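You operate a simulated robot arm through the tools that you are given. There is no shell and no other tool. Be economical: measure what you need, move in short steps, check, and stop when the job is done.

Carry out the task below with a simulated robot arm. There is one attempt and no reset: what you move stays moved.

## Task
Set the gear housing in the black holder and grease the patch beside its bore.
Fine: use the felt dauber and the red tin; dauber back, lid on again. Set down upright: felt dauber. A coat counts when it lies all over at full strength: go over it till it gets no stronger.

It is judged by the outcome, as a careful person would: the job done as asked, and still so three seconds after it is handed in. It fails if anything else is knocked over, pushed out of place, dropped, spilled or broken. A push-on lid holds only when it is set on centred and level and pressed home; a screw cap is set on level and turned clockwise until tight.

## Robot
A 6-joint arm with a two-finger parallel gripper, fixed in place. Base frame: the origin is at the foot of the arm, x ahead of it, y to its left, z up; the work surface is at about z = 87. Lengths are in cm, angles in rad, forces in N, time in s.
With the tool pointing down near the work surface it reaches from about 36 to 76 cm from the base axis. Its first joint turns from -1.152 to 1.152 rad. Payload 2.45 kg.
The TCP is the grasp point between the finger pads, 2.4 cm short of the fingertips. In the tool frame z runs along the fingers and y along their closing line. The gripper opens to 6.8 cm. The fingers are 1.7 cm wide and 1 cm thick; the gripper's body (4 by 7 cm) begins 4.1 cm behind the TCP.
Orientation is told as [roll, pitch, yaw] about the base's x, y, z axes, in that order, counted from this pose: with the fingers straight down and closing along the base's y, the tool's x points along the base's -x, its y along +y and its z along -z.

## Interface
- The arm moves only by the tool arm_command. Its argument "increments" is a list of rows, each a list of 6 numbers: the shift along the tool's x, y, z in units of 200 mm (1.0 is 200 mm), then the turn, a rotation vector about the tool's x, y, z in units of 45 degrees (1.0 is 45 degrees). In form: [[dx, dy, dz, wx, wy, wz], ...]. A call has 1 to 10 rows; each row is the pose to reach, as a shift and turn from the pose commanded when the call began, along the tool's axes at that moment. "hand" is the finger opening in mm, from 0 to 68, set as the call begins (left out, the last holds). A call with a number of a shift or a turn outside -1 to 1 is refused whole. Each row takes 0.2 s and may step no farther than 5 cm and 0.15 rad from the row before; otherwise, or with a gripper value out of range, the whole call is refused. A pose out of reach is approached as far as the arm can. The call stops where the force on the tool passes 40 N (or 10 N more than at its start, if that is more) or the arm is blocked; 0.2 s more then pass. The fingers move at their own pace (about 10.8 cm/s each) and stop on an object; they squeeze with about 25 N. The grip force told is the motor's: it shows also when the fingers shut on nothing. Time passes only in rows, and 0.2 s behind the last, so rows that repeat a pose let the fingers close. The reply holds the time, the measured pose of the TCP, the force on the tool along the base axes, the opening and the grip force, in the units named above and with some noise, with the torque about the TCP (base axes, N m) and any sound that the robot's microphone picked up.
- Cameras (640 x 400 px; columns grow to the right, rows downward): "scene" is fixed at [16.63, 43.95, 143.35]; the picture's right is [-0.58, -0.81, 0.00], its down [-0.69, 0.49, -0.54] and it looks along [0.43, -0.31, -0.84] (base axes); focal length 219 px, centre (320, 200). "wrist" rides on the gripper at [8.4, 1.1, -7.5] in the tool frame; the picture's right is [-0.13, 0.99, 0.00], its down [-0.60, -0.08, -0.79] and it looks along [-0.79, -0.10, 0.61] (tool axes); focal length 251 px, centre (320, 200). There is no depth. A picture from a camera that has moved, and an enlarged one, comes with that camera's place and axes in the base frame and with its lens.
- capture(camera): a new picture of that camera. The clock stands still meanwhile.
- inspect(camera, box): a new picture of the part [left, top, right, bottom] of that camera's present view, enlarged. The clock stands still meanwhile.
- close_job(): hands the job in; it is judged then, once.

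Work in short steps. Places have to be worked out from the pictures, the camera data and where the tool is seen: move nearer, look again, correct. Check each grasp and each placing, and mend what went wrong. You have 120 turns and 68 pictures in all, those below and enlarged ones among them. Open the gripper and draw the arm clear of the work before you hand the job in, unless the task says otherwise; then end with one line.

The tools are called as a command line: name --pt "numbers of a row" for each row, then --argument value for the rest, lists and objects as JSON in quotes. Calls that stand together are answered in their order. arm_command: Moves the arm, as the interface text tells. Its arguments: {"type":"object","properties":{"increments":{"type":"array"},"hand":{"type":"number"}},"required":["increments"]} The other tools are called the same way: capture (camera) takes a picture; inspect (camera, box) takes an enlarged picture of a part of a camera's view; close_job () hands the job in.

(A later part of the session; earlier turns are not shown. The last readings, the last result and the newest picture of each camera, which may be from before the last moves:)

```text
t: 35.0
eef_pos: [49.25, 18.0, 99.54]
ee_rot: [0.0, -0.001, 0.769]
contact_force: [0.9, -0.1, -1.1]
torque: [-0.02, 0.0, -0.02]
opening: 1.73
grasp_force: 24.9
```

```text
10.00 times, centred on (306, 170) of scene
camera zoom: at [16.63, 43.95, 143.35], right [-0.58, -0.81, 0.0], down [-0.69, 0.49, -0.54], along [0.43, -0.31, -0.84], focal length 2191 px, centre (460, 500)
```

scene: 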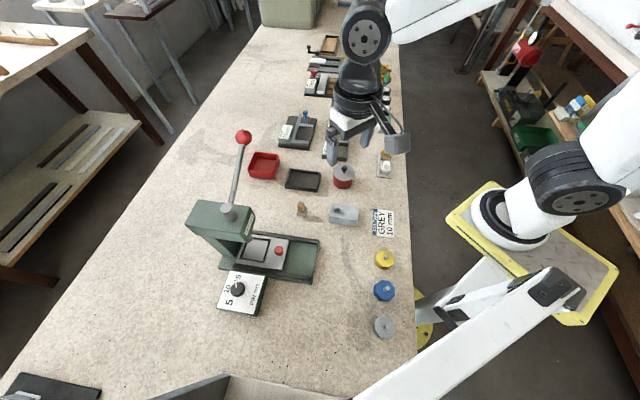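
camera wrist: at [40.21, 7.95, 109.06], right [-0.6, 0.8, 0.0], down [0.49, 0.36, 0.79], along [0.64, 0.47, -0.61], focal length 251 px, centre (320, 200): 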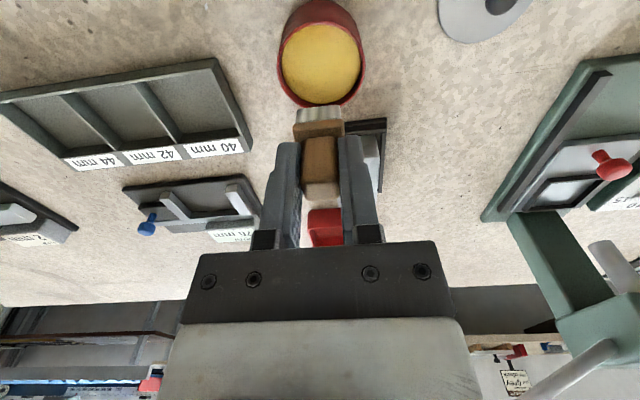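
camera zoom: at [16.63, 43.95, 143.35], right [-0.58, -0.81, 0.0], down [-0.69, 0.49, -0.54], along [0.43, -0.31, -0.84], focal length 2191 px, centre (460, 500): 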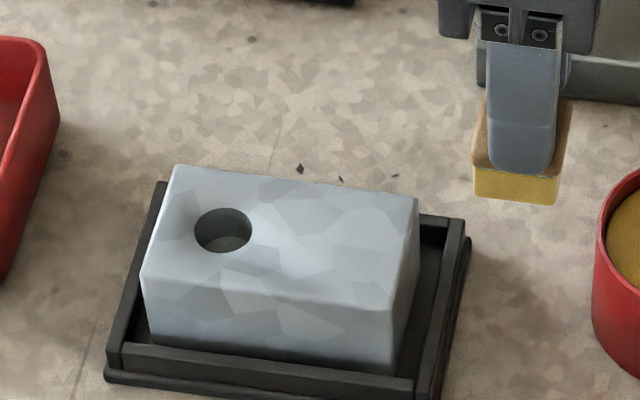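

No obvious mark shows. I'll look closer at the top face from both cameras.

inspect --camera "scene" --box '[286, 164, 318, 184]'

capture --camera "wrist"

```text
16.00 times, centred on (302, 174) of scene
camera zoom: at [16.63, 43.95, 143.35], right [-0.58, -0.81, 0.0], down [-0.69, 0.49, -0.54], along [0.43, -0.31, -0.84], focal length 3506 px, centre (608, 616)
```

zoom: 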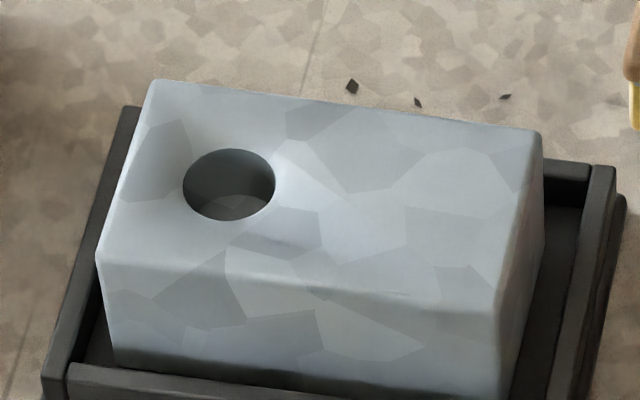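

```text
26 pictures are left
camera wrist: at [42.55, 12.94, 107.12], right [-0.6, 0.8, 0.0], down [0.49, 0.36, 0.79], along [0.64, 0.47, -0.61], focal length 251 px, centre (320, 200)
```

wrist: 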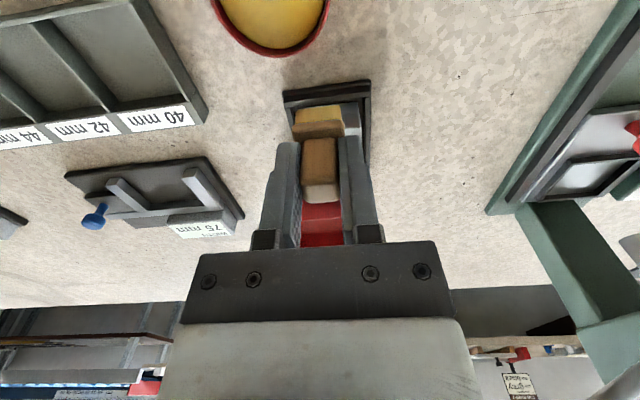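

There is still no mark, so the grease may need a wiping stroke. I'll press lightly (about 8 N) and stroke along the patch, then look.

arm_command --pt "-0.15 0 0.1 0 0 0" --pt "-0.3 0 0.17 0 0 0" --pt "-0.3 0 0.1915 0 0 0" --pt "-0.275 0 0.1915 0 0 0" --pt "-0.25 0 0.1915 0 0 0" --pt "-0.275 0 0.1915 0 0 0" --pt "-0.3 0 0.1915 0 0 0" --pt "-0.325 0 0.1915 0 0 0" --pt "-0.35 0 0.1915 0 0 0"

arm_command --pt "0.025 0 0 0 0 0" --pt "0.05 0 0 0 0 0" --pt "0.05 0 -0.02 0 0 0" --pt "0.05 0 -0.15 0 0 0" --pt "0.25 0 -0.19 0 0 0" --pt "0.35 0 -0.19 0 0 0"

inspect --camera "scene" --box '[274, 150, 338, 190]'

```text
t: 37.0
eef_pos: [54.43, 23.11, 95.74]
ee_rot: [-0.001, -0.002, 0.77]
contact_force: [0.8, 0.6, -0.1]
torque: [-0.02, -0.02, 0.02]
opening: 1.73
grasp_force: 24.9
```

```text
t: 38.4
eef_pos: [49.33, 18.26, 99.59]
ee_rot: [0.0, -0.002, 0.769]
contact_force: [-0.4, 0.2, 0.0]
torque: [0.02, 0.03, -0.02]
opening: 1.76
grasp_force: 25.3
```

```text
10.00 times, centred on (306, 170) of scene
camera zoom: at [16.63, 43.95, 143.35], right [-0.58, -0.81, 0.0], down [-0.69, 0.49, -0.54], along [0.43, -0.31, -0.84], focal length 2191 px, centre (460, 500)
```

zoom: 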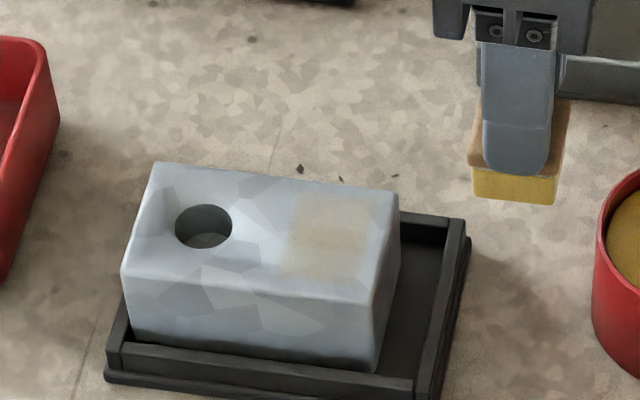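

A faint coat is now visible, so stroking works; the patch is about 2–3 cm wide around (53.6, 22.4). The housing slid a few mm within the holder's slack. I'll keep stroking with light force, both across and along.

arm_command --pt "-0.15 0 0.1 0 0 0" --pt "-0.3 0 0.17 0 0 0" --pt "-0.3 0 0.192 0 0 0" --pt "-0.3 0.02 0.193 0 0 0" --pt "-0.3 0.035 0.193 0 0 0" --pt "-0.3 0.015 0.193 0 0 0" --pt "-0.3 -0.01 0.193 0 0 0" --pt "-0.3 -0.035 0.193 0 0 0" --pt "-0.3 -0.015 0.193 0 0 0" --pt "-0.3 0.0 0.193 0 0 0"

arm_command --pt "0.025 0.02 0 0 0 0" --pt "0.025 0.035 0 0 0 0" --pt "0.025 0.0 0 0 0 0" --pt "0.025 -0.035 0 0 0 0" --pt "-0.025 -0.03 0 0 0 0" --pt "-0.025 0.0 0 0 0 0" --pt "-0.025 0.03 0 0 0 0" --pt "0.0 0.03 0 0 0 0" --pt "0 0 0 0 0 0" --pt "0 0 -0.02 0 0 0"

arm_command --pt "0 0 -0.13 0 0 0" --pt "0.2 0 -0.17 0 0 0" --pt "0.3 0 -0.17 0 0 0"

inspect --camera "scene" --box '[274, 150, 338, 190]'

```text
t: 40.6
eef_pos: [53.56, 22.4, 95.66]
ee_rot: [0.0, -0.001, 0.77]
contact_force: [-0.9, 0.0, -1.1]
torque: [-0.02, -0.01, 0.03]
opening: 1.73
grasp_force: 24.6
```

```text
t: 42.8
eef_pos: [53.6, 22.31, 96.06]
ee_rot: [-0.001, 0.0, 0.769]
contact_force: [-0.3, 0.0, -1.1]
torque: [-0.02, 0.02, -0.02]
opening: 1.74
grasp_force: 24.7
```

```text
t: 43.6
eef_pos: [49.4, 18.2, 99.36]
ee_rot: [0.001, -0.002, 0.771]
contact_force: [-0.4, -0.6, -0.9]
torque: [0.0, -0.02, 0.0]
opening: 1.73
grasp_force: 25.5
```

```text
10.00 times, centred on (306, 170) of scene
camera zoom: at [16.63, 43.95, 143.35], right [-0.58, -0.81, 0.0], down [-0.69, 0.49, -0.54], along [0.43, -0.31, -0.84], focal length 2191 px, centre (460, 500)
```

zoom: 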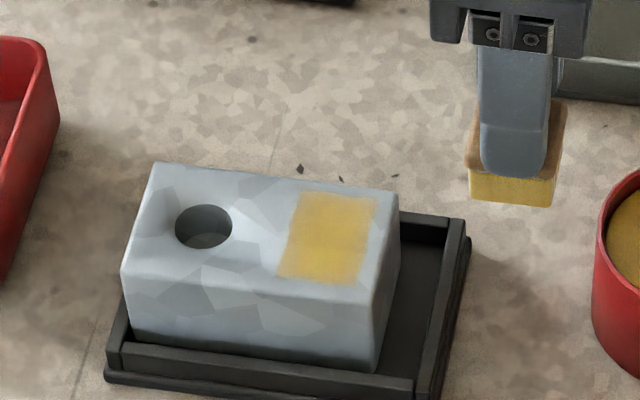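

The patch is clearly yellow now, but weaker at the edges and corners. I'll go over it again with wider strokes at the same height.

arm_command --pt "-0.15 0 0.1 0 0 0" --pt "-0.3 0 0.17 0 0 0" --pt "-0.265 0.04 0.19 0 0 0" --pt "-0.265 0.0 0.19 0 0 0" --pt "-0.265 -0.04 0.19 0 0 0" --pt "-0.3 -0.04 0.19 0 0 0" --pt "-0.3 0.0 0.19 0 0 0" --pt "-0.3 0.04 0.19 0 0 0" --pt "-0.33 0.04 0.19 0 0 0" --pt "-0.33 0.0 0.19 0 0 0"

arm_command --pt "0 -0.04 0 0 0 0" --pt "0.03 -0.04 0 0 0 0" --pt "0.065 -0.04 0 0 0 0" --pt "0.065 -0.015 0 0 0 0" --pt "0.03 -0.015 0 0 0 0" --pt "0 -0.015 0 0 0 0" --pt "0 0.015 0 0 0 0" --pt "0.03 0.015 0 0 0 0" --pt "0.065 0.015 0 0 0 0" --pt "0.065 0.04 0 0 0 0"

arm_command --pt "-0.03 0 0 0 0 0" --pt "-0.065 0 0 0 0 0" --pt "-0.065 -0.02 -0.02 0 0 0" --pt "-0.035 -0.04 -0.15 0 0 0" --pt "0.165 -0.04 -0.19 0 0 0" --pt "0.265 -0.04 -0.19 0 0 0"

inspect --camera "scene" --box '[274, 150, 338, 190]'

```text
t: 45.8
eef_pos: [53.99, 22.83, 95.69]
ee_rot: [0.0, 0.0, 0.768]
contact_force: [0.3, 0.3, -0.1]
torque: [0.0, -0.01, 0.01]
opening: 1.73
grasp_force: 24.7
```

```text
t: 48.0
eef_pos: [52.72, 22.32, 95.59]
ee_rot: [-0.001, -0.002, 0.77]
contact_force: [2.3, -2.7, 5.0]
torque: [-0.02, -0.15, -0.04]
opening: 1.77
grasp_force: 25.4
```

```text
t: 49.4
eef_pos: [49.46, 18.34, 99.22]
ee_rot: [-0.001, -0.001, 0.771]
contact_force: [-0.6, 0.1, -0.6]
torque: [0.01, 0.01, 0.05]
opening: 1.73
grasp_force: 25.0
```

```text
10.00 times, centred on (306, 170) of scene
camera zoom: at [16.63, 43.95, 143.35], right [-0.58, -0.81, 0.0], down [-0.69, 0.49, -0.54], along [0.43, -0.31, -0.84], focal length 2191 px, centre (460, 500)
```

zoom: 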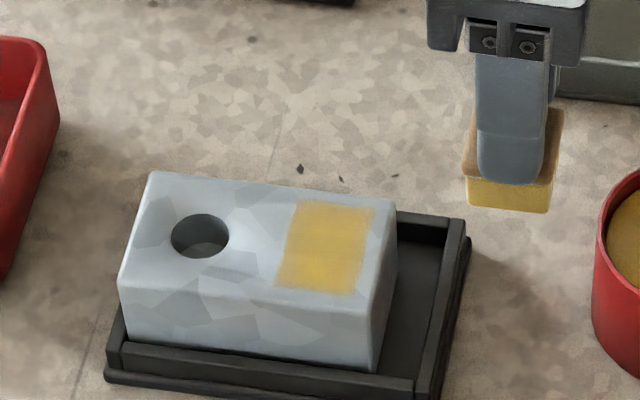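

The coat is stronger but slightly uneven. I'll reload the dauber and go over it once more to see if it still gains.

arm_command --pt "0.137 -0.05 -0.03 0 0 0" --pt "0.274 -0.103 -0.03 0 0 0" --pt "0.274 -0.103 0.08 0 0 0" --pt "0.274 -0.103 0.18 0 0 0" --pt "0.274 -0.103 0.2 0 0 0" --pt "0.274 -0.103 0.208 0 0 0" --pt "0.28 -0.103 0.208 0 0 0" --pt "0.268 -0.103 0.208 0 0 0" --pt "0.274 -0.103 0.208 0 0 0"

arm_command --pt "0 0 -0.02 0 0 0" --pt "0 0 -0.16 0 0 0" --pt "0 0 -0.238 0 0 0" --pt "-0.137 0.05 -0.238 0 0 0" --pt "-0.274 0.103 -0.208 0 0 0" --pt "-0.274 0.103 -0.208 0 0 0"

```text
t: 51.4
eef_pos: [46.74, 12.84, 95.36]
ee_rot: [0.001, -0.002, 0.769]
contact_force: [0.4, -0.1, -0.8]
torque: [-0.01, 0.01, 0.02]
opening: 1.74
grasp_force: 24.9
```

```text
t: 52.8
eef_pos: [49.41, 18.23, 99.67]
ee_rot: [0.0, -0.001, 0.769]
contact_force: [-0.6, 0.6, -0.4]
torque: [-0.01, 0.03, 0.02]
opening: 1.72
grasp_force: 25.2
```

The dip stayed just above the grease, so I'll repeat it about 4 mm lower.

arm_command --pt "0.137 -0.05 -0.03 0 0 0" --pt "0.274 -0.103 -0.03 0 0 0" --pt "0.274 -0.103 0.08 0 0 0" --pt "0.274 -0.103 0.18 0 0 0" --pt "0.274 -0.103 0.22 0 0 0" --pt "0.274 -0.103 0.226 0 0 0" --pt "0.274 -0.103 0.23 0 0 0"

arm_command --pt "0 0 -0.02 0 0 0" --pt "0 0 -0.16 0 0 0" --pt "0 0 -0.26 0 0 0" --pt "-0.137 0.05 -0.26 0 0 0" --pt "-0.274 0.103 -0.23 0 0 0" --pt "-0.274 0.103 -0.23 0 0 0"

```text
t: 54.4
eef_pos: [46.9, 12.82, 94.92]
ee_rot: [0.001, -0.004, 0.77]
contact_force: [-0.7, -1.0, 1.4]
torque: [0.0, -0.01, -0.02]
opening: 1.74
grasp_force: 25.4
```

```text
t: 55.8
eef_pos: [49.23, 18.06, 99.55]
ee_rot: [0.001, -0.001, 0.769]
contact_force: [-0.2, 0.4, -0.1]
torque: [0.01, 0.03, 0.0]
opening: 1.72
grasp_force: 25.4
```

Light contact was made, so the felt is reloaded. I'll do another full pass, shifted slightly to match where the patch now lies.

arm_command --pt "-0.15 0 0.1 0 0 0" --pt "-0.29 0.01 0.17 0 0 0" --pt "-0.27 0.06 0.19 0 0 0" --pt "-0.27 0.02 0.19 0 0 0" --pt "-0.27 -0.025 0.19 0 0 0" --pt "-0.3 -0.025 0.19 0 0 0" --pt "-0.3 0.02 0.19 0 0 0" --pt "-0.3 0.06 0.19 0 0 0" --pt "-0.33 0.06 0.19 0 0 0" --pt "-0.33 0.02 0.19 0 0 0"

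arm_command --pt "0 -0.045 0 0 0 0" --pt "0.03 -0.045 0 0 0 0" --pt "0.065 -0.045 0 0 0 0" --pt "0.065 -0.01 0 0 0 0" --pt "0.03 -0.01 0 0 0 0" --pt "0 -0.01 0 0 0 0" --pt "0 0.02 0 0 0 0" --pt "0.03 0.02 0 0 0 0" --pt "0.065 0.02 0 0 0 0" --pt "0.065 0.04 0 0 0 0"

arm_command --pt "-0.03 0 0 0 0 0" --pt "-0.065 0 0 0 0 0" --pt "-0.065 -0.02 -0.02 0 0 0" --pt "-0.035 -0.06 -0.15 0 0 0" --pt "0.165 -0.06 -0.19 0 0 0" --pt "0.265 -0.06 -0.19 0 0 0"

inspect --camera "scene" --box '[274, 150, 338, 190]'

```text
t: 58.0
eef_pos: [53.52, 23.07, 95.71]
ee_rot: [0.001, 0.007, 0.769]
contact_force: [-24.7, -3.5, 16.5]
torque: [-0.05, 0.96, 0.25]
opening: 1.73
grasp_force: 25.2
```

```text
t: 60.2
eef_pos: [52.35, 22.72, 95.56]
ee_rot: [-0.002, -0.003, 0.769]
contact_force: [1.5, -0.6, 1.1]
torque: [-0.03, -0.08, 0.0]
opening: 1.73
grasp_force: 25.0
```

```text
t: 61.6
eef_pos: [49.42, 18.23, 99.34]
ee_rot: [-0.002, -0.002, 0.771]
contact_force: [-0.2, 0.4, -0.7]
torque: [-0.01, -0.03, 0.0]
opening: 1.74
grasp_force: 25.1
```

```text
10.00 times, centred on (306, 170) of scene
camera zoom: at [16.63, 43.95, 143.35], right [-0.58, -0.81, 0.0], down [-0.69, 0.49, -0.54], along [0.43, -0.31, -0.84], focal length 2191 px, centre (460, 500)
```

zoom: 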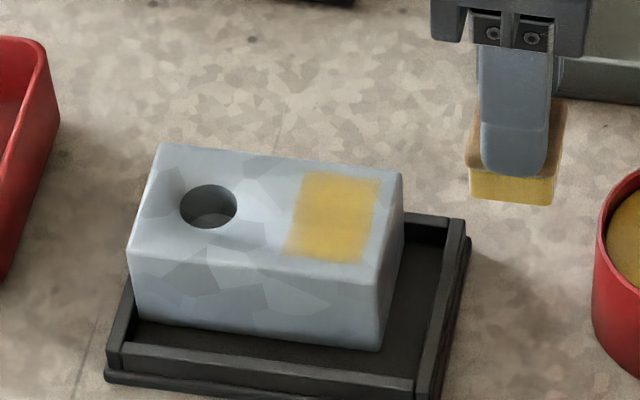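

The housing slid back toward the middle of its pocket and is still inside. I'll zoom in on the patch to judge the coat.

inspect --camera "scene" --box '[286, 160, 318, 180]'

```text
16.00 times, centred on (302, 170) of scene
camera zoom: at [16.63, 43.95, 143.35], right [-0.58, -0.81, 0.0], down [-0.69, 0.49, -0.54], along [0.43, -0.31, -0.84], focal length 3506 px, centre (608, 680)
```

zoom: 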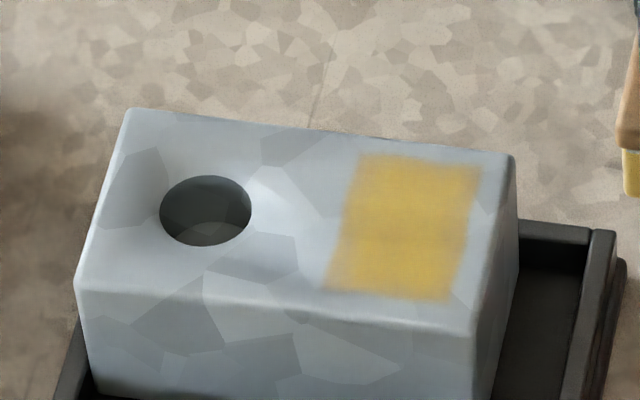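

The coat fades at the edges, especially toward the near side. The patch is 2.3×3.35 cm, now centred at (54.1, 21.8). I'll do more passes centred there, spending extra strokes on the edges.

arm_command --pt "-0.15 -0.02 0.1 0 0 0" --pt "-0.296 -0.036 0.17 0 0 0" --pt "-0.296 -0.036 0.19 0 0 0" --pt "-0.296 -0.01 0.191 0 0 0" --pt "-0.296 0.012 0.191 0 0 0" --pt "-0.27 0.012 0.191 0 0 0" --pt "-0.296 0.012 0.191 0 0 0" --pt "-0.325 0.012 0.191 0 0 0" --pt "-0.325 -0.01 0.191 0 0 0" --pt "-0.325 -0.036 0.191 0 0 0"

arm_command --pt "0 -0.02 0 0 0 0" --pt "0 -0.045 0 0 0 0" --pt "0.03 -0.045 0 0 0 0" --pt "0.055 -0.045 0 0 0 0" --pt "0.055 -0.02 0 0 0 0" --pt "0.055 0.0 0 0 0 0" --pt "0.055 0.025 0 0 0 0" --pt "0.055 0.045 0 0 0 0" --pt "0.03 0.045 0 0 0 0" --pt "0.0 0.045 0 0 0 0"

arm_command --pt "0 -0.03 0 0 0 0" --pt "0 -0.06 0 0 0 0" --pt "0.03 -0.06 0 0 0 0" --pt "0.03 -0.03 0 0 0 0" --pt "0.03 -0.045 -0.02 0 0 0" --pt "0.03 -0.045 -0.16 0 0 0" --pt "0.2 -0.02 -0.191 0 0 0" --pt "0.325 -0.009 -0.191 0 0 0"

inspect --camera "scene" --box '[278, 158, 326, 188]'

```text
t: 63.8
eef_pos: [54.21, 22.18, 95.57]
ee_rot: [0.0, 0.002, 0.771]
contact_force: [-18.7, -0.9, 11.0]
torque: [0.04, 0.68, 0.25]
opening: 1.75
grasp_force: 24.7
```

```text
t: 66.0
eef_pos: [53.78, 22.77, 95.63]
ee_rot: [-0.001, 0.001, 0.768]
contact_force: [-11.7, -10.3, 22.7]
torque: [-0.23, 0.32, 0.03]
opening: 1.77
grasp_force: 24.5
```

```text
t: 67.8
eef_pos: [49.16, 18.1, 99.47]
ee_rot: [0.0, -0.003, 0.768]
contact_force: [0.7, 0.3, -0.6]
torque: [-0.05, -0.01, 0.0]
opening: 1.75
grasp_force: 24.8
```

```text
13.33 times, centred on (302, 173) of scene
camera zoom: at [16.63, 43.95, 143.35], right [-0.58, -0.81, 0.0], down [-0.69, 0.49, -0.54], along [0.43, -0.31, -0.84], focal length 2921 px, centre (560, 560)
```

zoom: 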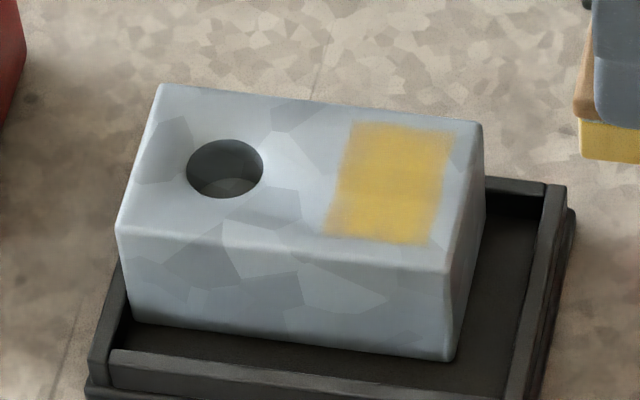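

The housing tends to stick to the felt and slide with it when pressed, so less pressure is better. I'll approach more lightly and read the force before stroking the weak left and near edges.

arm_command --pt "-0.15 0.0 0.1 0 0 0" --pt "-0.321 0.0 0.17 0 0 0" --pt "-0.321 0.0 0.187 0 0 0" --pt "-0.321 0.0 0.187 0 0 0"

arm_command --pt "0 0 0.001 0 0 0" --pt "0 0 0.001 0 0 0"

arm_command --pt "0 0 0.001 0 0 0" --pt "0 0 0.001 0 0 0"

```text
t: 68.8
eef_pos: [53.93, 22.61, 95.73]
ee_rot: [0.001, -0.001, 0.769]
contact_force: [0.2, -0.4, -1.0]
torque: [0.0, -0.01, 0.01]
opening: 1.76
grasp_force: 24.3
```

```text
t: 69.4
eef_pos: [53.92, 22.66, 95.67]
ee_rot: [-0.002, -0.001, 0.77]
contact_force: [-0.1, 0.0, -0.6]
torque: [0.03, -0.01, -0.01]
opening: 1.72
grasp_force: 25.3
```

```text
t: 70.0
eef_pos: [53.86, 22.52, 95.63]
ee_rot: [-0.001, -0.002, 0.769]
contact_force: [-0.1, -0.5, -1.1]
torque: [0.02, 0.0, 0.01]
opening: 1.75
grasp_force: 24.7
```

There is no contact yet, so I'll keep stepping down in 0.1–0.2 mm increments.

arm_command --pt "0 0 0.001 0 0 0" --pt "0 0 0.001 0 0 0"

arm_command --pt "0 0 0.001 0 0 0" --pt "0 0 0.001 0 0 0"

arm_command --pt "0 0 0.001 0 0 0" --pt "0 0 0.001 0 0 0"

```text
t: 70.6
eef_pos: [54.04, 22.68, 95.72]
ee_rot: [0.0, -0.002, 0.77]
contact_force: [0.0, 0.1, 0.0]
torque: [0.01, -0.03, -0.02]
opening: 1.74
grasp_force: 25.5
```

```text
t: 71.2
eef_pos: [53.96, 22.56, 95.69]
ee_rot: [-0.003, 0.0, 0.77]
contact_force: [-0.2, -0.3, 3.5]
torque: [0.05, -0.06, 0.03]
opening: 1.75
grasp_force: 25.0
```

```text
t: 71.8
eef_pos: [53.85, 22.63, 95.61]
ee_rot: [-0.001, -0.001, 0.77]
contact_force: [-1.7, -3.4, 9.9]
torque: [-0.05, 0.02, -0.01]
opening: 1.76
grasp_force: 25.0
```

Contact begins right at that height, so about 2–3 N is 0.25 mm higher than now. I'll back off to there and stroke the whole patch lightly.

arm_command --pt "0 0 -0.0013 0 0 0" --pt "0 0.012 -0.0013 0 0 0" --pt "-0.006 0.012 -0.0013 0 0 0" --pt "-0.006 -0.015 -0.0013 0 0 0" --pt "-0.006 -0.045 -0.0013 0 0 0" --pt "-0.006 -0.085 -0.0013 0 0 0" --pt "0.025 -0.085 -0.0013 0 0 0" --pt "0.056 -0.085 -0.0013 0 0 0" --pt "0.056 -0.045 -0.0013 0 0 0" --pt "0.056 -0.015 -0.0013 0 0 0"

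arm_command --pt "0 0.027 0 0 0 0" --pt "-0.031 0.027 0 0 0 0" --pt "-0.062 0.027 0 0 0 0" --pt "-0.062 0.0 0 0 0 0" --pt "-0.062 -0.03 0 0 0 0" --pt "-0.062 -0.07 0 0 0 0" --pt "-0.031 -0.07 0 0 0 0" --pt "-0.031 -0.03 0 0 0 0" --pt "-0.031 0.0 0 0 0 0" --pt "-0.031 0.027 0 0 0 0"

arm_command --pt "0 0 -0.02 0 0 0" --pt "0 0 -0.16 0 0 0" --pt "0.2 -0.012 -0.1907 0 0 0" --pt "0.296 -0.012 -0.1907 0 0 0"

inspect --camera "scene" --box '[278, 158, 326, 188]'

```text
t: 74.0
eef_pos: [53.43, 21.57, 95.53]
ee_rot: [-0.002, -0.003, 0.77]
contact_force: [4.4, -5.8, 10.6]
torque: [-0.08, -0.26, -0.07]
opening: 1.72
grasp_force: 24.7
```

```text
t: 76.2
eef_pos: [53.38, 22.66, 95.68]
ee_rot: [-0.002, -0.001, 0.769]
contact_force: [-0.1, 0.2, 0.0]
torque: [-0.03, -0.04, -0.03]
opening: 1.76
grasp_force: 24.7
```

```text
t: 77.2
eef_pos: [49.14, 18.18, 99.61]
ee_rot: [0.0, -0.001, 0.77]
contact_force: [-0.9, 1.0, -0.9]
torque: [-0.01, -0.01, -0.02]
opening: 1.74
grasp_force: 25.2
```

```text
13.33 times, centred on (302, 173) of scene
camera zoom: at [16.63, 43.95, 143.35], right [-0.58, -0.81, 0.0], down [-0.69, 0.49, -0.54], along [0.43, -0.31, -0.84], focal length 2921 px, centre (560, 560)
```

zoom: 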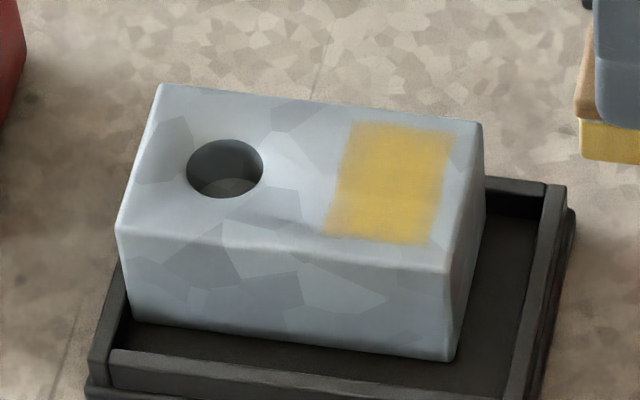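

Little changed in this pass. I'll take one tight look at the patch to judge its evenness.

inspect --camera "scene" --box '[299, 164, 315, 178]'

```text
16.00 times, centred on (307, 171) of scene
camera zoom: at [16.63, 43.95, 143.35], right [-0.58, -0.81, 0.0], down [-0.69, 0.49, -0.54], along [0.43, -0.31, -0.84], focal length 3506 px, centre (528, 664)
```

zoom: 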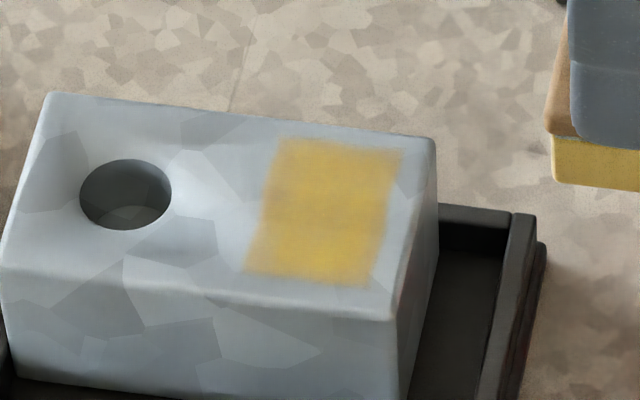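

The middle band and some edges look slightly thin. I'll reload again, a bit deeper, and do two more light passes.

arm_command --pt "0.137 -0.05 -0.03 0 0 0" --pt "0.274 -0.103 -0.03 0 0 0" --pt "0.274 -0.103 0.08 0 0 0" --pt "0.274 -0.103 0.2 0 0 0" --pt "0.274 -0.103 0.228 0 0 0" --pt "0.274 -0.103 0.232 0 0 0" --pt "0.28 -0.103 0.232 0 0 0" --pt "0.268 -0.103 0.232 0 0 0"

arm_command --pt "0 0 -0.02 0 0 0" --pt "0 0 -0.16 0 0 0" --pt "0 0 -0.262 0 0 0" --pt "-0.137 0.05 -0.262 0 0 0" --pt "-0.268 0.103 -0.232 0 0 0" --pt "-0.268 0.103 -0.232 0 0 0"

arm_command --pt "-0.15 -0.02 0.1 0 0 0" --pt "-0.296 -0.036 0.17 0 0 0" --pt "-0.296 -0.036 0.1905 0 0 0" --pt "-0.296 -0.01 0.1908 0 0 0" --pt "-0.296 0.014 0.1908 0 0 0" --pt "-0.33 0.014 0.1908 0 0 0" --pt "-0.33 -0.02 0.1908 0 0 0" --pt "-0.33 -0.055 0.1908 0 0 0" --pt "-0.33 -0.086 0.1908 0 0 0" --pt "-0.296 -0.086 0.1908 0 0 0"

arm_command --pt "0.035 0 0 0 0 0" --pt "0.035 0.035 0 0 0 0" --pt "0.035 0.07 0 0 0 0" --pt "0.035 0.1 0 0 0 0" --pt "0 0.1 0 0 0 0" --pt "0 0.065 0 0 0 0" --pt "0 0.035 0 0 0 0" --pt "0 0 0 0 0 0" --pt "-0.034 0 0 0 0 0" --pt "-0.034 0.05 0 0 0 0"

arm_command --pt "0 0.05 0 0 0 0" --pt "0.034 0.05 0 0 0 0" --pt "0.069 0.05 0 0 0 0" --pt "0.069 0.0 0 0 0 0" --pt "0.034 0.0 0 0 0 0" --pt "0.034 0 -0.02 0 0 0" --pt "0.034 0 -0.16 0 0 0" --pt "0.22 0.02 -0.1908 0 0 0" --pt "0.33 0.036 -0.1908 0 0 0"

inspect --camera "scene" --box '[299, 164, 315, 178]'

```text
t: 79.0
eef_pos: [46.96, 12.96, 94.88]
ee_rot: [-0.001, -0.001, 0.77]
contact_force: [-3.1, -4.4, 8.7]
torque: [-0.1, 0.05, 0.0]
opening: 1.74
grasp_force: 24.6
```

```text
t: 80.4
eef_pos: [49.3, 18.22, 99.53]
ee_rot: [0.0, -0.003, 0.77]
contact_force: [0.1, -0.4, -0.5]
torque: [0.02, -0.02, -0.02]
opening: 1.75
grasp_force: 24.8
```

```text
t: 82.6
eef_pos: [55.08, 20.99, 95.6]
ee_rot: [-0.003, -0.007, 0.768]
contact_force: [2.1, 0.2, 4.4]
torque: [0.04, -0.12, -0.01]
opening: 1.76
grasp_force: 25.2
```

```text
t: 84.8
eef_pos: [54.51, 22.24, 95.63]
ee_rot: [0.0, 0.0, 0.769]
contact_force: [-0.2, -0.2, 0.6]
torque: [-0.03, -0.01, 0.0]
opening: 1.72
grasp_force: 24.9
```

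```text
t: 86.8
eef_pos: [49.29, 18.14, 99.4]
ee_rot: [-0.001, -0.002, 0.77]
contact_force: [-0.1, -0.3, -0.6]
torque: [0.03, 0.02, -0.01]
opening: 1.77
grasp_force: 25.1
```

```text
16.00 times, centred on (307, 171) of scene
camera zoom: at [16.63, 43.95, 143.35], right [-0.58, -0.81, 0.0], down [-0.69, 0.49, -0.54], along [0.43, -0.31, -0.84], focal length 3506 px, centre (528, 664)
```

zoom: 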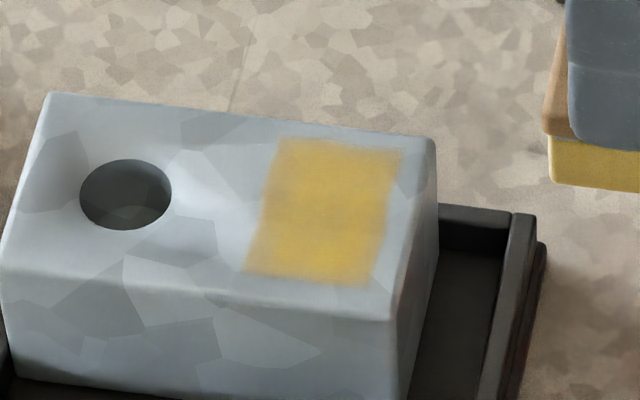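

The coat looks the same as before, which suggests it's saturated. I'll confirm with a close wrist-camera view from the side.

arm_command --pt "-0.15 -0.145 -0.02 0 0 0" --pt "-0.298 -0.289 -0.02 0 0 0" --pt "-0.298 -0.289 -0.02 0 0 0"

inspect --camera "wrist" --box '[340, 40, 500, 140]'

```text
t: 87.6
eef_pos: [57.86, 18.27, 100.07]
ee_rot: [0.001, -0.003, 0.769]
contact_force: [-0.6, -0.3, -0.8]
torque: [0.02, 0.03, -0.01]
opening: 1.77
grasp_force: 25.1
```

```text
4.00 times, centred on (420, 90) of wrist
camera zoom: at [51.01, 13.13, 107.63], right [-0.6, 0.8, 0.0], down [0.49, 0.36, 0.79], along [0.64, 0.47, -0.61], focal length 1006 px, centre (-80, 640)
```

zoom: 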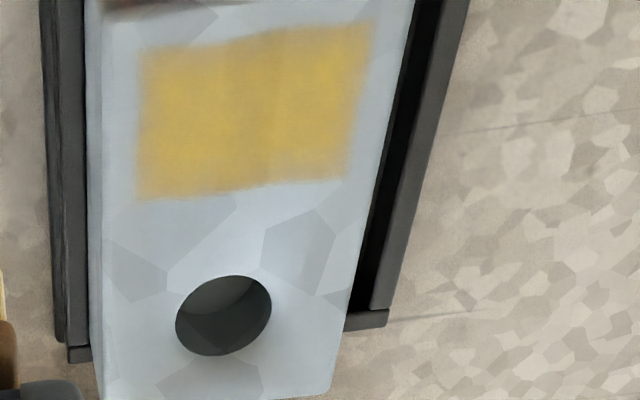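

The coat is close to uniform, with the right-hand (near) third perhaps a touch paler. I'll make another pass concentrating there and compare from this same view.

arm_command --pt "0.002 0.2 0 0 0 0" --pt "0.002 0.27 0.15 0 0 0" --pt "0.002 0.27 0.2105 0 0 0" --pt "0.002 0.303 0.2108 0 0 0" --pt "-0.03 0.303 0.2108 0 0 0" --pt "0.002 0.303 0.2108 0 0 0" --pt "0.035 0.303 0.2108 0 0 0" --pt "0.035 0.27 0.2108 0 0 0" --pt "0.002 0.27 0.2108 0 0 0" --pt "-0.03 0.27 0.2108 0 0 0"

arm_command --pt "0 -0.03 0 0 0 0" --pt "0 -0.067 0 0 0 0" --pt "0.032 -0.067 0 0 0 0" --pt "0.065 -0.067 0 0 0 0" --pt "0.065 -0.03 0 0 0 0" --pt "0.065 0.0 0 0 0 0" --pt "0.065 0.033 0 0 0 0" --pt "0.032 0.033 0 0 0 0" --pt "0.032 0.0 0 0 0 0" --pt "0.032 -0.03 0 0 0 0"

arm_command --pt "0 0 -0.02 0 0 0" --pt "0 0 -0.21 0 0 0" --pt "0 -0.12 -0.2108 0 0 0" --pt "-0.002 -0.24 -0.2108 0 0 0" --pt "-0.002 -0.24 -0.2108 0 0 0"

inspect --camera "wrist" --box '[340, 40, 500, 140]'

```text
t: 89.8
eef_pos: [54.17, 22.51, 95.64]
ee_rot: [0.0, 0.001, 0.769]
contact_force: [-0.3, -0.5, -0.9]
torque: [0.02, 0.01, 0.01]
opening: 1.72
grasp_force: 24.8
```

```text
t: 92.0
eef_pos: [54.11, 21.58, 95.61]
ee_rot: [0.001, -0.002, 0.77]
contact_force: [-0.5, 0.0, 1.2]
torque: [0.06, 0.03, 0.02]
opening: 1.72
grasp_force: 24.7
```

```text
t: 93.2
eef_pos: [57.72, 18.28, 99.83]
ee_rot: [-0.001, -0.003, 0.77]
contact_force: [-0.1, 0.1, -0.8]
torque: [-0.01, 0.0, 0.0]
opening: 1.72
grasp_force: 25.2
```

```text
4.00 times, centred on (420, 90) of wrist
camera zoom: at [50.84, 13.13, 107.46], right [-0.6, 0.8, 0.0], down [0.49, 0.36, 0.79], along [0.64, 0.47, -0.61], focal length 1006 px, centre (-80, 640)
```

zoom: 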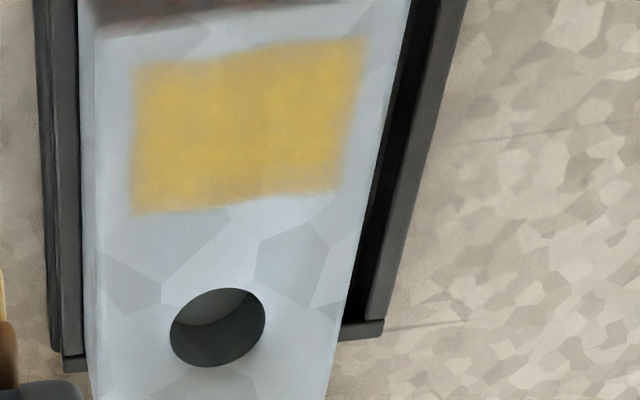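

It's now more uniform, and that side did gain. I'll do one more full pass, covering the far and outer edges too, and compare again.

arm_command --pt "0.002 0.18 0 0 0 0" --pt "0.04 0.205 0.16 0 0 0" --pt "0.04 0.205 0.211 0 0 0" --pt "0.002 0.203 0.211 0 0 0" --pt "-0.03 0.203 0.211 0 0 0" --pt "0.002 0.203 0.211 0 0 0" --pt "0.04 0.203 0.211 0 0 0" --pt "0.04 0.23 0.211 0 0 0" --pt "0.04 0.26 0.211 0 0 0" --pt "0.04 0.303 0.211 0 0 0"

arm_command --pt "-0.035 0 0 0 0 0" --pt "-0.07 0 0 0 0 0" --pt "-0.07 -0.035 0 0 0 0" --pt "-0.07 -0.07 0 0 0 0" --pt "-0.07 -0.1 0 0 0 0" --pt "-0.035 -0.1 0 0 0 0" --pt "-0.035 -0.065 0 0 0 0" --pt "-0.035 -0.035 0 0 0 0" --pt "-0.035 0 0 0 0 0" --pt "-0.035 -0.05 0 0 0 0"

arm_command --pt "0 0 -0.02 0 0 0" --pt "0 0 -0.21 0 0 0" --pt "0 -0.12 -0.211 0 0 0" --pt "-0.005 -0.253 -0.211 0 0 0" --pt "-0.005 -0.253 -0.211 0 0 0"

inspect --camera "wrist" --box '[340, 40, 500, 140]'

```text
t: 95.4
eef_pos: [52.87, 22.18, 95.62]
ee_rot: [-0.002, -0.003, 0.77]
contact_force: [2.1, -2.1, 5.6]
torque: [-0.05, -0.12, -0.03]
opening: 1.72
grasp_force: 24.4
```

```text
t: 96.2
eef_pos: [53.74, 22.72, 95.68]
ee_rot: [0.007, 0.013, 0.772]
contact_force: [-9.3, -1.8, 12.0]
torque: [-0.06, 0.2, 0.08]
opening: 1.78
grasp_force: 24.9
stopped in row 3: the force on the tool passed its limit (the readings are from after the stop); the commanded pose is now the measured one
```

```text
t: 97.4
eef_pos: [57.73, 19.22, 99.7]
ee_rot: [0.008, 0.01, 0.774]
contact_force: [0.6, -0.4, -0.5]
torque: [0.01, 0.0, 0.01]
opening: 1.75
grasp_force: 25.5
```

```text
4.00 times, centred on (420, 90) of wrist
camera zoom: at [51.06, 14.17, 107.43], right [-0.6, 0.8, 0.0], down [0.5, 0.37, 0.79], along [0.63, 0.47, -0.62], focal length 1006 px, centre (-80, 640)
```

zoom: 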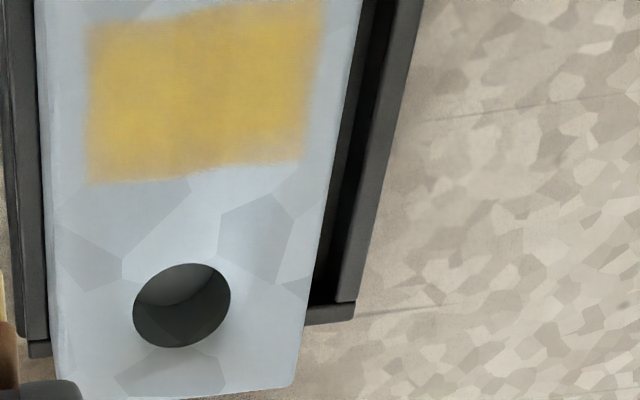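

The pass was cut short by a force spike as the housing met its wall, but the coat looks fuller. I'll level the tool again, reload once more, and make a final gentle pass.

arm_command --pt "0.2 0.05 -0.02 0.016 -0.002 0.005" --pt "0.4 0.1 -0.02 0.016 -0.002 0.005" --pt "0.603 0.153 -0.02 0.016 -0.002 0.005" --pt "0.603 0.153 0.1 0.016 -0.002 0.005" --pt "0.603 0.153 0.2 0.016 -0.002 0.005" --pt "0.603 0.153 0.232 0.016 -0.002 0.005" --pt "0.603 0.153 0.232 0.016 -0.002 0.005"

arm_command --pt "0 0 0.003 0 0 0" --pt "0 0 0.003 0 0 0"

arm_command --pt "0 0 0.003 0 0 0" --pt "0 0 0.003 0 0 0"

```text
t: 99.0
eef_pos: [46.64, 13.06, 95.12]
ee_rot: [-0.007, 0.007, 0.768]
contact_force: [0.7, 0.0, -0.5]
torque: [0.02, 0.04, 0.03]
opening: 1.72
grasp_force: 25.2
```

```text
t: 99.6
eef_pos: [46.55, 13.08, 95.27]
ee_rot: [-0.006, 0.009, 0.767]
contact_force: [0.4, -0.3, 0.0]
torque: [0.0, -0.01, 0.01]
opening: 1.73
grasp_force: 25.1
```

```text
t: 100.2
eef_pos: [46.71, 12.91, 95.09]
ee_rot: [-0.007, 0.01, 0.767]
contact_force: [0.7, 0.4, -0.6]
torque: [0.03, 0.03, -0.03]
opening: 1.73
grasp_force: 24.6
```

The angles show a residual tilt of about 0.01 rad (my axis mapping was off). I'll correct it and keep lowering to the grease.

arm_command --pt "-0.01 0 0.003 -0.009 -0.0115 -0.003" --pt "-0.01 0 0.003 -0.009 -0.0115 -0.003"

arm_command --pt "0 0 0.003 0 0 0" --pt "0 0 0.003 0 0 0"

arm_command --pt "0 0 0.003 0 0 0" --pt "0 0 0.003 0 0 0"

```text
t: 100.8
eef_pos: [46.86, 13.1, 94.99]
ee_rot: [0.001, -0.001, 0.772]
contact_force: [-0.2, 0.2, -0.6]
torque: [0.01, -0.02, 0.0]
opening: 1.76
grasp_force: 25.6
```

```text
t: 101.4
eef_pos: [46.71, 13.1, 94.93]
ee_rot: [0.001, 0.001, 0.772]
contact_force: [-0.2, -0.8, -0.2]
torque: [0.01, -0.02, 0.0]
opening: 1.74
grasp_force: 24.8
```

```text
t: 102.0
eef_pos: [46.82, 13.21, 94.98]
ee_rot: [-0.002, 0.001, 0.772]
contact_force: [0.2, 0.0, -2.1]
torque: [-0.02, 0.04, 0.02]
opening: 1.73
grasp_force: 24.6
```

The tool is level again. I'll take two more small steps to reach the grease.

arm_command --pt "0 0 0.003 0 0 0" --pt "0 0 0.004 0 0 0"

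arm_command --pt "0 0 0.002 0 0 0" --pt "0 0 0.003 0 0 0"

```text
t: 102.6
eef_pos: [46.77, 13.14, 94.82]
ee_rot: [0.001, 0.0, 0.772]
contact_force: [-0.4, 0.2, 0.9]
torque: [0.0, 0.01, 0.03]
opening: 1.71
grasp_force: 24.8
```

```text
t: 103.2
eef_pos: [46.78, 13.21, 94.84]
ee_rot: [0.002, 0.0, 0.773]
contact_force: [0.1, -1.3, 3.3]
torque: [-0.03, -0.02, -0.02]
opening: 1.78
grasp_force: 25.1
```

The felt is reloaded (3 N contact). I'll go back over the patch centre at (54.1, 21.83) and find light contact.

arm_command --pt "0 0 -0.1 0 0 0" --pt "0 0 -0.26 0 0 0" --pt "-0.188 0.02 -0.26 0 0 0" --pt "-0.376 0.04 -0.26 0 0 0" --pt "-0.564 0.057 -0.26 0 0 0" --pt "-0.564 0.057 -0.12 0 0 0" --pt "-0.564 0.057 -0.048 0 0 0" --pt "-0.564 0.057 -0.045 0 0 0"

arm_command --pt "0 0 0.002 0 0 0" --pt "0 0 0.002 0 0 0"

arm_command --pt "0 0 0.001 0 0 0" --pt "0 0 0.002 0 0 0"

```text
t: 105.0
eef_pos: [54.16, 21.84, 95.7]
ee_rot: [0.0, -0.001, 0.772]
contact_force: [0.0, 0.0, -0.9]
torque: [0.01, 0.01, -0.04]
opening: 1.76
grasp_force: 24.6
```

```text
t: 105.6
eef_pos: [54.12, 21.86, 95.75]
ee_rot: [0.0, 0.0, 0.771]
contact_force: [-0.5, 0.2, -0.8]
torque: [0.01, -0.03, -0.03]
opening: 1.75
grasp_force: 25.2
```

```text
t: 106.2
eef_pos: [54.13, 21.84, 95.71]
ee_rot: [0.0, -0.002, 0.771]
contact_force: [-1.7, 1.6, 4.0]
torque: [0.05, 0.03, 0.01]
opening: 1.76
grasp_force: 24.8
```

Light contact is at 4 N. I'll stroke the whole patch from here.

arm_command --pt "0 0.025 -0.0005 0 0 0" --pt "0 0.05 -0.0005 0 0 0" --pt "0 0.02 -0.0005 0 0 0" --pt "0 -0.02 -0.0005 0 0 0" --pt "0 -0.05 -0.0005 0 0 0" --pt "0.03 -0.05 -0.0005 0 0 0" --pt "0.03 -0.02 -0.0005 0 0 0" --pt "0.03 0.02 -0.0005 0 0 0" --pt "0.03 0.05 -0.0005 0 0 0" --pt "0.0 0.05 -0.0005 0 0 0"

arm_command --pt "-0.025 0 0 0 0 0" --pt "-0.025 -0.03 0 0 0 0" --pt "-0.025 -0.07 0 0 0 0" --pt "-0.025 -0.1 0 0 0 0" --pt "0 -0.1 0 0 0 0" --pt "0.03 -0.1 0 0 0 0" --pt "0.03 -0.05 0 0 0 0" --pt "0 -0.05 0 0 0 0" --pt "-0.025 -0.05 0 0 0 0" --pt "0 -0.05 0 0 0 0"

arm_command --pt "0 0 -0.02 0 0 0" --pt "0 0 -0.2 0 0 0" --pt "0 -0.12 -0.211 0 0 0" --pt "-0.002 -0.253 -0.211 0 0 0" --pt "-0.002 -0.253 -0.211 0 0 0"

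inspect --camera "wrist" --box '[340, 40, 500, 140]'

```text
t: 108.4
eef_pos: [53.41, 22.64, 95.68]
ee_rot: [0.001, 0.003, 0.771]
contact_force: [-0.6, -0.9, 0.8]
torque: [0.02, 0.0, 0.01]
opening: 1.73
grasp_force: 25.1
```

```text
t: 110.6
eef_pos: [54.05, 21.76, 95.6]
ee_rot: [0.001, 0.001, 0.771]
contact_force: [0.5, 0.3, -0.8]
torque: [0.02, -0.03, 0.03]
opening: 1.72
grasp_force: 24.9
```

```text
t: 111.8
eef_pos: [57.65, 18.32, 99.82]
ee_rot: [-0.001, 0.001, 0.771]
contact_force: [-0.1, 0.0, -0.6]
torque: [0.02, -0.04, 0.01]
opening: 1.74
grasp_force: 24.7
```

```text
4.00 times, centred on (420, 90) of wrist
camera zoom: at [50.9, 13.23, 107.43], right [-0.6, 0.8, 0.0], down [0.49, 0.36, 0.79], along [0.64, 0.48, -0.61], focal length 1006 px, centre (-80, 640)
```

zoom: 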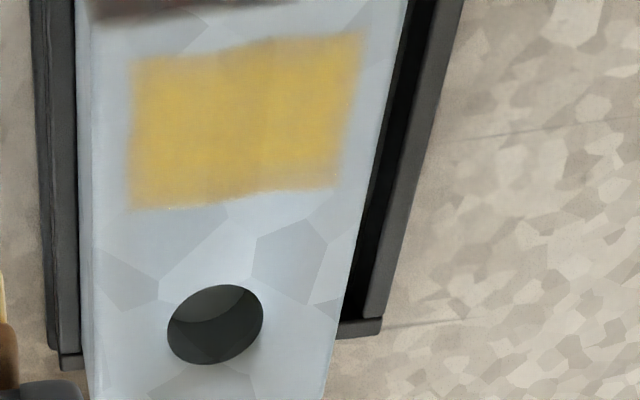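

The coat is the same as last time and even, so it's saturated. I'll return the dauber to its original spot at TCP (44.85, 29.75).

arm_command --pt "0.015 0.21 -0.02 0 0 0" --pt "0.031 0.43 -0.02 0 0 0" --pt "0.047 0.645 -0.02 0 0 0" --pt "0.062 0.858 -0.02 0 0 0" --pt "0.062 0.858 0.1 0 0 0" --pt "0.062 0.858 0.25 0 0 0" --pt "0.062 0.858 0.38 0 0 0" --pt "0.062 0.858 0.4 0 0 0" --pt "0.062 0.858 0.4 0 0 0"

arm_command --pt "0 0 0.005 0 0 0" --pt "0 0 0.006 0 0 0"

arm_command --pt "0 0 0.003 0 0 0" --pt "0 0 0.004 0 0 0"

```text
t: 113.8
eef_pos: [44.64, 29.73, 91.61]
ee_rot: [0.001, 0.002, 0.771]
contact_force: [-0.6, -0.5, -1.0]
torque: [0.0, -0.02, -0.01]
opening: 1.77
grasp_force: 25.2
```

```text
t: 114.4
eef_pos: [44.69, 29.7, 91.66]
ee_rot: [-0.001, 0.0, 0.772]
contact_force: [-0.1, 0.2, -0.8]
torque: [-0.04, -0.01, -0.01]
opening: 1.71
grasp_force: 24.6
```

```text
t: 115.0
eef_pos: [44.61, 29.59, 91.65]
ee_rot: [0.001, 0.001, 0.771]
contact_force: [-0.5, -0.5, -1.6]
torque: [-0.01, -0.02, 0.03]
opening: 1.72
grasp_force: 24.6
```

It's still just above the bench. I'll nudge the position by 2 mm and continue down.

arm_command --pt "-0.0096 -0.0045 0.001 0 0 0" --pt "-0.0096 -0.0045 0.004 0 0 0" --pt "-0.0096 -0.0045 0.004 0 0 0"

arm_command --pt "0 0 0.003 0 0 0" --pt "0 0 0.003 0 0 0"

arm_command --pt "0 0 0.003 0 0 0" --pt "0 0 0.003 0 0 0"

```text
t: 115.8
eef_pos: [45.11, 29.78, 91.62]
ee_rot: [0.0, 0.001, 0.772]
contact_force: [0.2, 0.1, 0.0]
torque: [-0.03, 0.01, 0.01]
opening: 1.73
grasp_force: 24.6
```

```text
t: 116.4
eef_pos: [45.06, 29.59, 91.51]
ee_rot: [0.0, 0.001, 0.771]
contact_force: [0.5, 0.4, -0.5]
torque: [-0.03, 0.01, 0.03]
opening: 1.74
grasp_force: 24.7
```

```text
t: 117.0
eef_pos: [44.99, 29.7, 91.28]
ee_rot: [0.0, 0.0, 0.772]
contact_force: [-2.6, -2.4, 8.3]
torque: [-0.03, 0.02, -0.03]
opening: 1.73
grasp_force: 25.4
```

The felt is on the bench. I'll release, rise straight up, and move over the lid at (37.0, 20.0).

arm_command --pt "0 0 -0.002 0 0 0" --pt "0 0 -0.002 0 0 0" --hand 45

arm_command --pt "0 0 0 0 0 0" --pt "0 0 -0.15 0 0 0" --pt "0 0 -0.35 0 0 0" --pt "0 0 -0.5 0 0 0" --pt "0.2 -0.02 -0.5 0 0 0" --pt "0.4 -0.045 -0.5 0 0 0" --pt "0.622 -0.07 -0.45 0 0 0" --pt "0.622 -0.07 -0.4 0 0 0" --pt "0.622 -0.07 -0.4 0 0 0"

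capture --camera "wrist"

inspect --camera "scene" --box '[270, 150, 382, 230]'

```text
t: 117.6
eef_pos: [44.86, 29.68, 91.41]
ee_rot: [0.0, -0.001, 0.772]
contact_force: [0.1, -0.5, 0.0]
torque: [0.03, -0.01, -0.01]
opening: 4.48
grasp_force: 0.1
```

```text
t: 119.6
eef_pos: [36.93, 19.93, 99.62]
ee_rot: [0.002, 0.0, 0.772]
contact_force: [0.0, -0.1, 0.4]
torque: [-0.02, 0.0, -0.01]
opening: 4.51
grasp_force: 0.1
```

```text
12 pictures are left
camera wrist: at [30.16, 14.81, 107.14], right [-0.6, 0.8, 0.0], down [0.49, 0.36, 0.79], along [0.64, 0.47, -0.61], focal length 251 px, centre (320, 200)
```

wrist: 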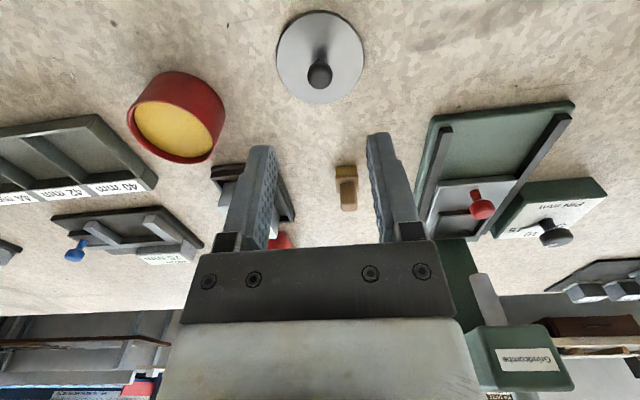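

```text
5.00 times, centred on (326, 190) of scene
camera zoom: at [16.63, 43.95, 143.35], right [-0.58, -0.81, 0.0], down [-0.69, 0.49, -0.54], along [0.43, -0.31, -0.84], focal length 1096 px, centre (290, 250)
```

zoom: 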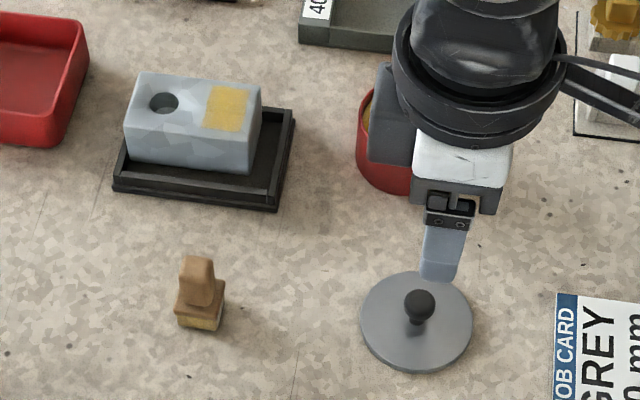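

The dauber stands upright in its place. I want to be sure the housing is flat on the holder floor and not riding on its end wall, so I'll zoom in there.

inspect --camera "scene" --box '[290, 160, 332, 194]'

```text
11.76 times, centred on (311, 177) of scene
camera zoom: at [16.63, 43.95, 143.35], right [-0.58, -0.81, 0.0], down [-0.69, 0.49, -0.54], along [0.43, -0.31, -0.84], focal length 2578 px, centre (426, 471)
```

zoom: 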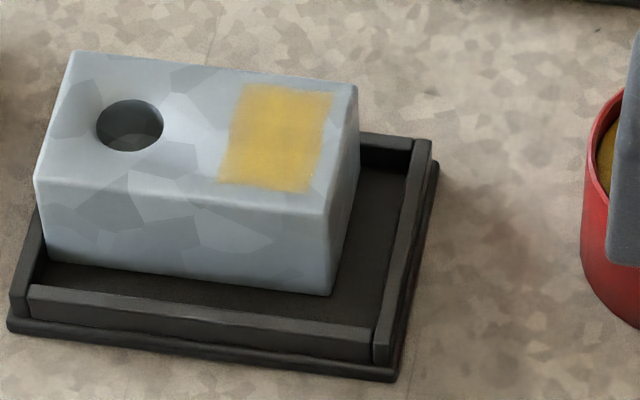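

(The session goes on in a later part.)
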